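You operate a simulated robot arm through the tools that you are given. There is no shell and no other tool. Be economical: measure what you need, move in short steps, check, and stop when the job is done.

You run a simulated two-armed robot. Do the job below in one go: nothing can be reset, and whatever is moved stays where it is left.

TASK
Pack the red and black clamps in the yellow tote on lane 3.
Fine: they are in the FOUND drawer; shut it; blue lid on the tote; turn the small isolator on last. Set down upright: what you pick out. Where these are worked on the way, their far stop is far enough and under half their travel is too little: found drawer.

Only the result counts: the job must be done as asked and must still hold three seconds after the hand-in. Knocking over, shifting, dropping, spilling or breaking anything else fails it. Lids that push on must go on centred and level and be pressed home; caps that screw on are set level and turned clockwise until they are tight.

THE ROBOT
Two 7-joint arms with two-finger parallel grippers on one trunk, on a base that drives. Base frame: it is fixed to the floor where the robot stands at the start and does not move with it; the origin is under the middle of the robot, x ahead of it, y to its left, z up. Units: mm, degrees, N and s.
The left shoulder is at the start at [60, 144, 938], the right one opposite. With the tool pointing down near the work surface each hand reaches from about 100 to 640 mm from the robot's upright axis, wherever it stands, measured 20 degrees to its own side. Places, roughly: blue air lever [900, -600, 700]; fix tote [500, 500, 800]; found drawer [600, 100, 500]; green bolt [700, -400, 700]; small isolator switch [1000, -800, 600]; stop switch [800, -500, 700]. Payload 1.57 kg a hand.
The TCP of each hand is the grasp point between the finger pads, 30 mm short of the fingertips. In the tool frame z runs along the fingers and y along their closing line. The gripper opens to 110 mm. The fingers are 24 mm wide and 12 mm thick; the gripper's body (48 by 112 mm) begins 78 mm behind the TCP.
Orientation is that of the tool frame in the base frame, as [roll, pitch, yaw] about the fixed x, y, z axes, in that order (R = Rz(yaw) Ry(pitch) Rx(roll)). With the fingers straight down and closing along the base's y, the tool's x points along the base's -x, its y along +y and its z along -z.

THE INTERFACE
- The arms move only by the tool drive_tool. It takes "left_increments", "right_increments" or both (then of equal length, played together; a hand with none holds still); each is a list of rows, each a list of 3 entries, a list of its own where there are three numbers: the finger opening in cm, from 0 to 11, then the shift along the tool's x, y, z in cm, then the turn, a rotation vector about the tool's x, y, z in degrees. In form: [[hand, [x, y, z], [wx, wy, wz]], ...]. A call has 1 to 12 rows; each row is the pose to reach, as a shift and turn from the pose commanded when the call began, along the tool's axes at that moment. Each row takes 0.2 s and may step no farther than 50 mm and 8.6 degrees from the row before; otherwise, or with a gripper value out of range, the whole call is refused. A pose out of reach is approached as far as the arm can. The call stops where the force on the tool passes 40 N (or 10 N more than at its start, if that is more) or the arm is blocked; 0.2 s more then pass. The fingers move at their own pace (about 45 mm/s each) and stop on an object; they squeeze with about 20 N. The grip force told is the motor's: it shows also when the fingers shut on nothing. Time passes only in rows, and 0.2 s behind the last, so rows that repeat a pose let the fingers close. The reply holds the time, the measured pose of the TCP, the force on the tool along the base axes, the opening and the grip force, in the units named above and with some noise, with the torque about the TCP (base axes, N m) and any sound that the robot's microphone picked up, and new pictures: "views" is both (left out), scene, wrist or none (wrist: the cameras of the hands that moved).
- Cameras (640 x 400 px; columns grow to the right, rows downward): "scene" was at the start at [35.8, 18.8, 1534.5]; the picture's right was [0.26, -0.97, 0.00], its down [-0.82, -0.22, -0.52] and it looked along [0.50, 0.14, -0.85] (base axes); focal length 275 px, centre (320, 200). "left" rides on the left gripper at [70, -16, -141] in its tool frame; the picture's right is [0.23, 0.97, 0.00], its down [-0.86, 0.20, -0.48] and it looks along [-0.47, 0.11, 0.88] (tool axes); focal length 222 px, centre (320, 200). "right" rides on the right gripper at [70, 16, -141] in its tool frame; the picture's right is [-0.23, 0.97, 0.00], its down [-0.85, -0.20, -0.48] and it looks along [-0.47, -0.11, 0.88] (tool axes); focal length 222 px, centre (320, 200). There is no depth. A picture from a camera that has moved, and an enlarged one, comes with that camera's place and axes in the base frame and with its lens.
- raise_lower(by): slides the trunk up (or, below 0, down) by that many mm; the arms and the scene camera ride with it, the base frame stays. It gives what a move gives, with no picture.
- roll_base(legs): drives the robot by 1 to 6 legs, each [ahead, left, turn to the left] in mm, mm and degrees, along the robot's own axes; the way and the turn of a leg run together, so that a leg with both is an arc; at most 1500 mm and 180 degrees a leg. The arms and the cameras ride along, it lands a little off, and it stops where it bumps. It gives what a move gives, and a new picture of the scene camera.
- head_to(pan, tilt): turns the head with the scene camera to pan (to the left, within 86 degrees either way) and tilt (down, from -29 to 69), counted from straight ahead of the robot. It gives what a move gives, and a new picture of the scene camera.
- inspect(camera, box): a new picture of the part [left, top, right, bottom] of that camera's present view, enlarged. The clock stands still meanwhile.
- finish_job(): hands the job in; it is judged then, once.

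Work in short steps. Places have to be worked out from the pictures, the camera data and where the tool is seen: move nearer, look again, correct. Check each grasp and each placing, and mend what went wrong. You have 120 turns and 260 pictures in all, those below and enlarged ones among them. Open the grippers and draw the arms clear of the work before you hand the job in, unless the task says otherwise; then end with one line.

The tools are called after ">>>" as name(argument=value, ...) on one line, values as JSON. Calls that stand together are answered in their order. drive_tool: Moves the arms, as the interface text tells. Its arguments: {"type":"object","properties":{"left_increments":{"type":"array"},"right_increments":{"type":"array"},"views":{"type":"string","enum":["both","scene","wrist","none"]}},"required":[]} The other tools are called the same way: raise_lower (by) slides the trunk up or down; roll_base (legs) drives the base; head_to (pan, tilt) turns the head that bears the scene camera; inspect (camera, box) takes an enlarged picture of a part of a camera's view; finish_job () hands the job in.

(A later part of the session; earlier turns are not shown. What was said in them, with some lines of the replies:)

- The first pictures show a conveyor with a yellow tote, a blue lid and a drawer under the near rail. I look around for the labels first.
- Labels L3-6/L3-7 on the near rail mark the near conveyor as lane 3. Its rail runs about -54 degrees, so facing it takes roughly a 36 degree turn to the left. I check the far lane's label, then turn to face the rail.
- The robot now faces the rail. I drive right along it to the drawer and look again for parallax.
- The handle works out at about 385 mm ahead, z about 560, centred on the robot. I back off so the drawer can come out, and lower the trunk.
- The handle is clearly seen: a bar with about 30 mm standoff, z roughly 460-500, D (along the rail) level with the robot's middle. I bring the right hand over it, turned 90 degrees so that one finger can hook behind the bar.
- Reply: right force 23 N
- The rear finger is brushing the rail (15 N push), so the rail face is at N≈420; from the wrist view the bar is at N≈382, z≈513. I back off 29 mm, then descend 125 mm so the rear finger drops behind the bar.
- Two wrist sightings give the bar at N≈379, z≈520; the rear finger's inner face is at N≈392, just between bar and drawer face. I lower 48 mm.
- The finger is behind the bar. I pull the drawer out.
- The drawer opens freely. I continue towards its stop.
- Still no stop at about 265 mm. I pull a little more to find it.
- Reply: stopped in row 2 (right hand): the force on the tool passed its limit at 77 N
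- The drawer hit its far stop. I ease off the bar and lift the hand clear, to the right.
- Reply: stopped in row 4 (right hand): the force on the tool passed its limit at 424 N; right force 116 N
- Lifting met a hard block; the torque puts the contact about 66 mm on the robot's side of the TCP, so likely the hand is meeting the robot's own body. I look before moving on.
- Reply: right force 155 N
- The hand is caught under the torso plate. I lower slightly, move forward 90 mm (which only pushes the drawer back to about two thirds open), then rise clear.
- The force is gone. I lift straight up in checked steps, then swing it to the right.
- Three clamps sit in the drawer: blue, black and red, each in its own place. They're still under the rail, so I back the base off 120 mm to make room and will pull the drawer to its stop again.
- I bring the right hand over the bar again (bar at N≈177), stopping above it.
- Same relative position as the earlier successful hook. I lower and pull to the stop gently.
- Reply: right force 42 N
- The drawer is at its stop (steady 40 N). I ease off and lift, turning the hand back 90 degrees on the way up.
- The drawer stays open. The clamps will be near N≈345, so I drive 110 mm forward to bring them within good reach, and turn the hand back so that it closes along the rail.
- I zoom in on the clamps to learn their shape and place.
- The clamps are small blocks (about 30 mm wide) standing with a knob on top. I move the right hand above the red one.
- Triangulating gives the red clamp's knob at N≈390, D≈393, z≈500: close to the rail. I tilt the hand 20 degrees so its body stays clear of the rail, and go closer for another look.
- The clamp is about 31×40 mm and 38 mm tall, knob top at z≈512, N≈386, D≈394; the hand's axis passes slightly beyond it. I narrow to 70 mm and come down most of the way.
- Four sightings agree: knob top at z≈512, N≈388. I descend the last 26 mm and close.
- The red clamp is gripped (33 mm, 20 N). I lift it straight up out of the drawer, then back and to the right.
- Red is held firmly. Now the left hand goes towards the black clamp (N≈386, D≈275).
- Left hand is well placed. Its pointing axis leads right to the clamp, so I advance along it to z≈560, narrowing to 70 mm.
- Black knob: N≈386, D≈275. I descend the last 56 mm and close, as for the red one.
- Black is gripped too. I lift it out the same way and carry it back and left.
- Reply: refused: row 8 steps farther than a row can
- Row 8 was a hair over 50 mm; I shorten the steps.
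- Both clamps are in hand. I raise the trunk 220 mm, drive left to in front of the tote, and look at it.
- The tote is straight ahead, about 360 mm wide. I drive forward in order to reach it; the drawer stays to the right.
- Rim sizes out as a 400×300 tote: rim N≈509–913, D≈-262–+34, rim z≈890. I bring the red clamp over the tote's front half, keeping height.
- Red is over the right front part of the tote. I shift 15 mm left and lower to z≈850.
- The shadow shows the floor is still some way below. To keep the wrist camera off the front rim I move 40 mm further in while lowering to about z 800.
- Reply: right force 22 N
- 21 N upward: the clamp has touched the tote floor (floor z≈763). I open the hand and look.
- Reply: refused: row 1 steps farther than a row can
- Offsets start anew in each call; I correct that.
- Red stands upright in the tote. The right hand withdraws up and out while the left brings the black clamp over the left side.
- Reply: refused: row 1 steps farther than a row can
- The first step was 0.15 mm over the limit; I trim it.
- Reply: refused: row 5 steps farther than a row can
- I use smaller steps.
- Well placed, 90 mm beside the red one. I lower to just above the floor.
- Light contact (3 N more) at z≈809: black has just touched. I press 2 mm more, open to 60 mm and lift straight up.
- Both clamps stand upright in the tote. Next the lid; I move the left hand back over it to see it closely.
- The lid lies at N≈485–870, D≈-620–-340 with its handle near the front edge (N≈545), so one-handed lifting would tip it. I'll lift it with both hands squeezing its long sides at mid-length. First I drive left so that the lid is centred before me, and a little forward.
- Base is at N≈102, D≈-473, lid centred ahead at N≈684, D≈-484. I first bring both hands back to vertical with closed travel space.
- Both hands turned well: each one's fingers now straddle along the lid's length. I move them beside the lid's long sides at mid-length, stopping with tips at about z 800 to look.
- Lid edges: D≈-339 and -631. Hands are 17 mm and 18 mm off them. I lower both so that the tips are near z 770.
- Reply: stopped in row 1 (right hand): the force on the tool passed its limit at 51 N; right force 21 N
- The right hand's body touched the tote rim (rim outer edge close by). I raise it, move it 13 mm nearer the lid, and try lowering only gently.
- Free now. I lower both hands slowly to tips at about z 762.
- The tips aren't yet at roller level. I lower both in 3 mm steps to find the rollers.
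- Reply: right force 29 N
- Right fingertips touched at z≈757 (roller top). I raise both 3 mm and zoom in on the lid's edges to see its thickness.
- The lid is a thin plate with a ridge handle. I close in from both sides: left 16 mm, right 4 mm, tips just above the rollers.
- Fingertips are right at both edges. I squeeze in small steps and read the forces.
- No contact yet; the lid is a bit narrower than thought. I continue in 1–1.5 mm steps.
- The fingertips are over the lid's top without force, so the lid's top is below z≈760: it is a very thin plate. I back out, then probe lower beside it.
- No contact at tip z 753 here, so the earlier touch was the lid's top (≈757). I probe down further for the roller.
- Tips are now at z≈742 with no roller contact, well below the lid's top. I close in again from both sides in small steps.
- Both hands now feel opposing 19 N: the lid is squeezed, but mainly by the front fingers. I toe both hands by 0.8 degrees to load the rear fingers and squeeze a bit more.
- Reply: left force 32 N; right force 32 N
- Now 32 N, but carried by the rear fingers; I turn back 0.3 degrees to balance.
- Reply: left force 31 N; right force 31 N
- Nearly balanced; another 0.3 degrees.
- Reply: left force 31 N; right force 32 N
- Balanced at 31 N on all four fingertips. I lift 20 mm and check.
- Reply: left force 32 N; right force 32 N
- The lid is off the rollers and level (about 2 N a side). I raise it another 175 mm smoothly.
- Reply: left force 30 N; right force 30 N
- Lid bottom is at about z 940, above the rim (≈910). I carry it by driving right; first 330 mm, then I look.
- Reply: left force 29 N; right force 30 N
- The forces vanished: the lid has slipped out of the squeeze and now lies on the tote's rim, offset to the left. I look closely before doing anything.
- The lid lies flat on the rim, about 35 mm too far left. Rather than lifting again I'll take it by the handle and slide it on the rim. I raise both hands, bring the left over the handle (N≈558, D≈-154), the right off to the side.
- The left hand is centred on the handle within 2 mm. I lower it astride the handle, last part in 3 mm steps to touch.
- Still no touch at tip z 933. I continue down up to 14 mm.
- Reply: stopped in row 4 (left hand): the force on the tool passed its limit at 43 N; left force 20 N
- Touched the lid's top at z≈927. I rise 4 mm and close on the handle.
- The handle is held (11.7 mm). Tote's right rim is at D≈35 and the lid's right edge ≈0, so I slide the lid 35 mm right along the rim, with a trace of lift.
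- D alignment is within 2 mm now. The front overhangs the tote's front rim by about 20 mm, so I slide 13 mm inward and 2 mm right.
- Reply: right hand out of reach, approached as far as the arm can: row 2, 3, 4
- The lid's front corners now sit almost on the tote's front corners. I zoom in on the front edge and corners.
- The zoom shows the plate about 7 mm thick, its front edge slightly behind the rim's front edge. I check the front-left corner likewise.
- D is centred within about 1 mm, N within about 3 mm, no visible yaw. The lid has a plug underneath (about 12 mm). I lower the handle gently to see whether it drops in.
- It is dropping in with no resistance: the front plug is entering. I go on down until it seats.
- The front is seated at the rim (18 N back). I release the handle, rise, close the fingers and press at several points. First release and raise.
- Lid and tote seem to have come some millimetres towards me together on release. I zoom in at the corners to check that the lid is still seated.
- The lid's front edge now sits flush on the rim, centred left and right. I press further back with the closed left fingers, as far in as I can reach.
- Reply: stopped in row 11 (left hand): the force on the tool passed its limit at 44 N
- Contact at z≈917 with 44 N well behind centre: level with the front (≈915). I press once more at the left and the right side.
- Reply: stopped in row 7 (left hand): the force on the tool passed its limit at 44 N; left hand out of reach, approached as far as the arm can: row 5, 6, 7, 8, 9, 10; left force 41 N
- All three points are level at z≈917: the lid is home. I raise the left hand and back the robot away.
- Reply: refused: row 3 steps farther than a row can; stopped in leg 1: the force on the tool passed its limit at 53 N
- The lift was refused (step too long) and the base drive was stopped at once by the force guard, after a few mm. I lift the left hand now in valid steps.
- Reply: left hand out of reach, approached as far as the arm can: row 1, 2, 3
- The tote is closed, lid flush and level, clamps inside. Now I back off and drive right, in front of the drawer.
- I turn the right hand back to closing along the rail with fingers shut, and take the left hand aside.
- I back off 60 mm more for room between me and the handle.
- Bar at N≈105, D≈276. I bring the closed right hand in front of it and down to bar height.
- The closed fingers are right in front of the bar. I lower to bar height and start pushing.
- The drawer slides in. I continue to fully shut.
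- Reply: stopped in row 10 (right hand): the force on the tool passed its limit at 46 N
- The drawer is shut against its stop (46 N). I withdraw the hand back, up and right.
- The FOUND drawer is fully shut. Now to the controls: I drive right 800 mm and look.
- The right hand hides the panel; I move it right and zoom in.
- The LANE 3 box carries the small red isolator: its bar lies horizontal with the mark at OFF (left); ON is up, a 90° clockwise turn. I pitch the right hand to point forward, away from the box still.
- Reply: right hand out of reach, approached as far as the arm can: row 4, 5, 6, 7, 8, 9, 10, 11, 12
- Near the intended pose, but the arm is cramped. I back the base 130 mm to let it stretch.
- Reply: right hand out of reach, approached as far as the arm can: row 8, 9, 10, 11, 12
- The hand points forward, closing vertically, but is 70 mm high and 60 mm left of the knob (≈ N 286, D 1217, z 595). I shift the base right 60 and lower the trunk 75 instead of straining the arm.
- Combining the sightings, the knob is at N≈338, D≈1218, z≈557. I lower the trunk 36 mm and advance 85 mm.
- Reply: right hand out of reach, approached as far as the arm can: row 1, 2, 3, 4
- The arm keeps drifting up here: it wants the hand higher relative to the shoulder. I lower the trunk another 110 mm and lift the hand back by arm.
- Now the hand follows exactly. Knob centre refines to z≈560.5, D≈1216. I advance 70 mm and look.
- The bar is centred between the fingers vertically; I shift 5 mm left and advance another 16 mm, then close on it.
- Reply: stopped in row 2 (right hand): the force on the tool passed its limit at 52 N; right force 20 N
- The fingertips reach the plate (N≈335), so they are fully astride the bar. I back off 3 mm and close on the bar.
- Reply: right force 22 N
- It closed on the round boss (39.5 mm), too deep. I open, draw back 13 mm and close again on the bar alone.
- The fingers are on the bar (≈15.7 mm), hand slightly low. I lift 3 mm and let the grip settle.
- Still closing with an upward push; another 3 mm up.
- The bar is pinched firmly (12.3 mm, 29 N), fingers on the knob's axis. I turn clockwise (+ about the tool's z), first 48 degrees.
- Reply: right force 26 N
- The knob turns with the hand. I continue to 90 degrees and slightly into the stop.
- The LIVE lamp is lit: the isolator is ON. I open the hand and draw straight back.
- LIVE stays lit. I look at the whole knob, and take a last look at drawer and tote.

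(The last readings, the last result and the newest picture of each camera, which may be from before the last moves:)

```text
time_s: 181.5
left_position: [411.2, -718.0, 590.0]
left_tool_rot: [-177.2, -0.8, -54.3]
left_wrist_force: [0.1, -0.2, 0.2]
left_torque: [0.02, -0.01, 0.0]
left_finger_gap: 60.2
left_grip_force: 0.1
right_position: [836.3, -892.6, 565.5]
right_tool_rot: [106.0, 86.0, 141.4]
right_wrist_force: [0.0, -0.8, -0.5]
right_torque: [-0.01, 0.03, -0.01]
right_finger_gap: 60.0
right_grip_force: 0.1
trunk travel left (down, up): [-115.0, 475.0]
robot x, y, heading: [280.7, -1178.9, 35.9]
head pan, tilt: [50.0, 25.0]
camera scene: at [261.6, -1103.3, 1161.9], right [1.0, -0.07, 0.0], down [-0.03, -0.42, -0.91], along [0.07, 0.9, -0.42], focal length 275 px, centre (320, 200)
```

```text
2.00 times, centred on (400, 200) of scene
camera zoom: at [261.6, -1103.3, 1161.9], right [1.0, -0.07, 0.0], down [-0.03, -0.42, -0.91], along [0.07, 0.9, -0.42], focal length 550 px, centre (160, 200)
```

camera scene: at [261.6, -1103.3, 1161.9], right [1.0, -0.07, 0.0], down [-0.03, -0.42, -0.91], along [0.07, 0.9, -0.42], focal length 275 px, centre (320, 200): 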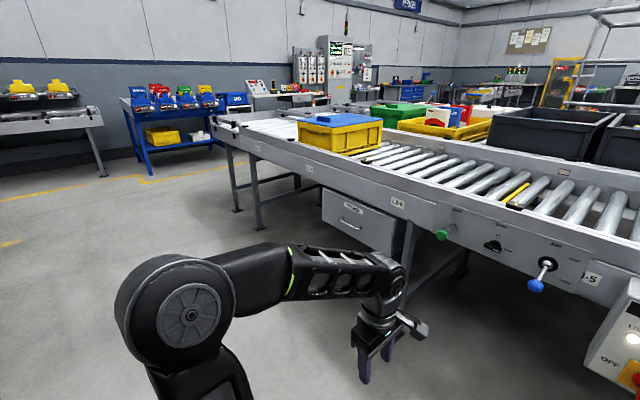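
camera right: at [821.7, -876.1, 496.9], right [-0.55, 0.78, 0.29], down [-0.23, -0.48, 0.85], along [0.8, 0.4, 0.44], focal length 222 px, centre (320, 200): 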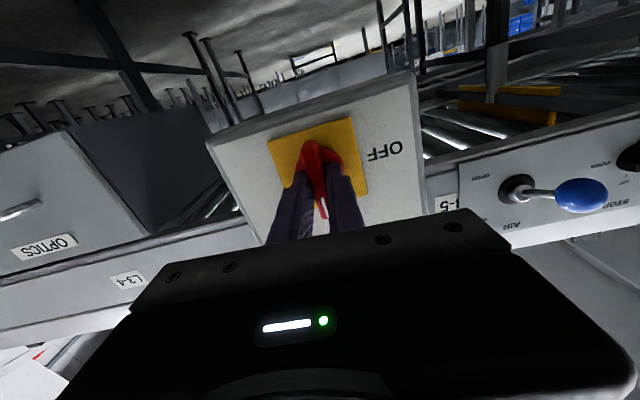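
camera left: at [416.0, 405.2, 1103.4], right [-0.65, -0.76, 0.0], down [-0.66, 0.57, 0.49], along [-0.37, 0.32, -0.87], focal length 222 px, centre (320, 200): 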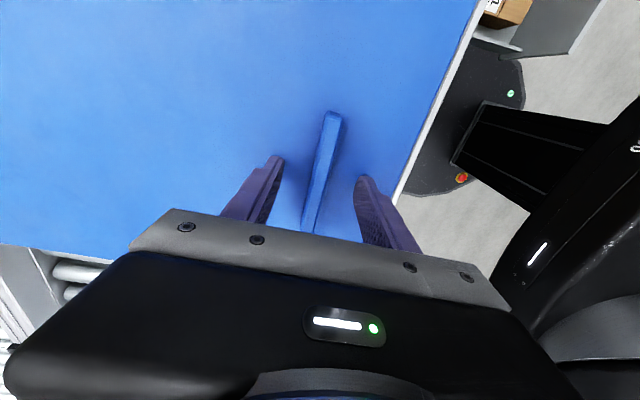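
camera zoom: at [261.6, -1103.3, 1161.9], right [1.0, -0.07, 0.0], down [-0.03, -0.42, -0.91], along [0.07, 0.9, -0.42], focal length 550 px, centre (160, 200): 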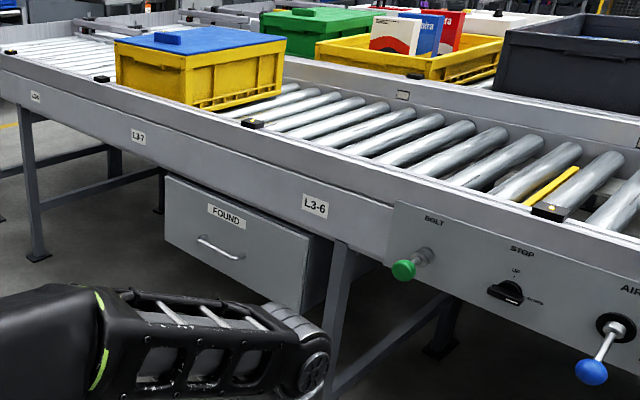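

Mark points up to ON, drawer shut. One close look at the lid's seating from the side.

>>> inspect(camera="scene", box=[285, 100, 395, 170])

```text
5.71 times, centred on (340, 135) of scene
camera zoom: at [261.6, -1103.3, 1161.9], right [1.0, -0.07, 0.0], down [-0.03, -0.42, -0.91], along [0.07, 0.9, -0.42], focal length 1572 px, centre (206, 571)
```

zoom: 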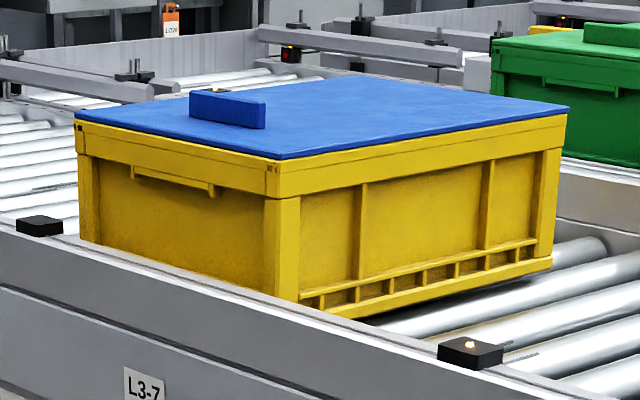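

The lid sits flush and level all round, the grippers are open and clear, so I hand in.

>>> finish_job()

```text
The job is handed in.
```

The red and black clamps stand upright in the yellow tote on lane 3, the blue lid is pressed on flush and level, the FOUND drawer is shut, and the lane 3 isolator was turned on last (LIVE lamp lit). On the way the lid slipped from my grip once, falling about 30 mm onto the tote rim, and the tote moved slightly along the rollers while I pressed the lid on.
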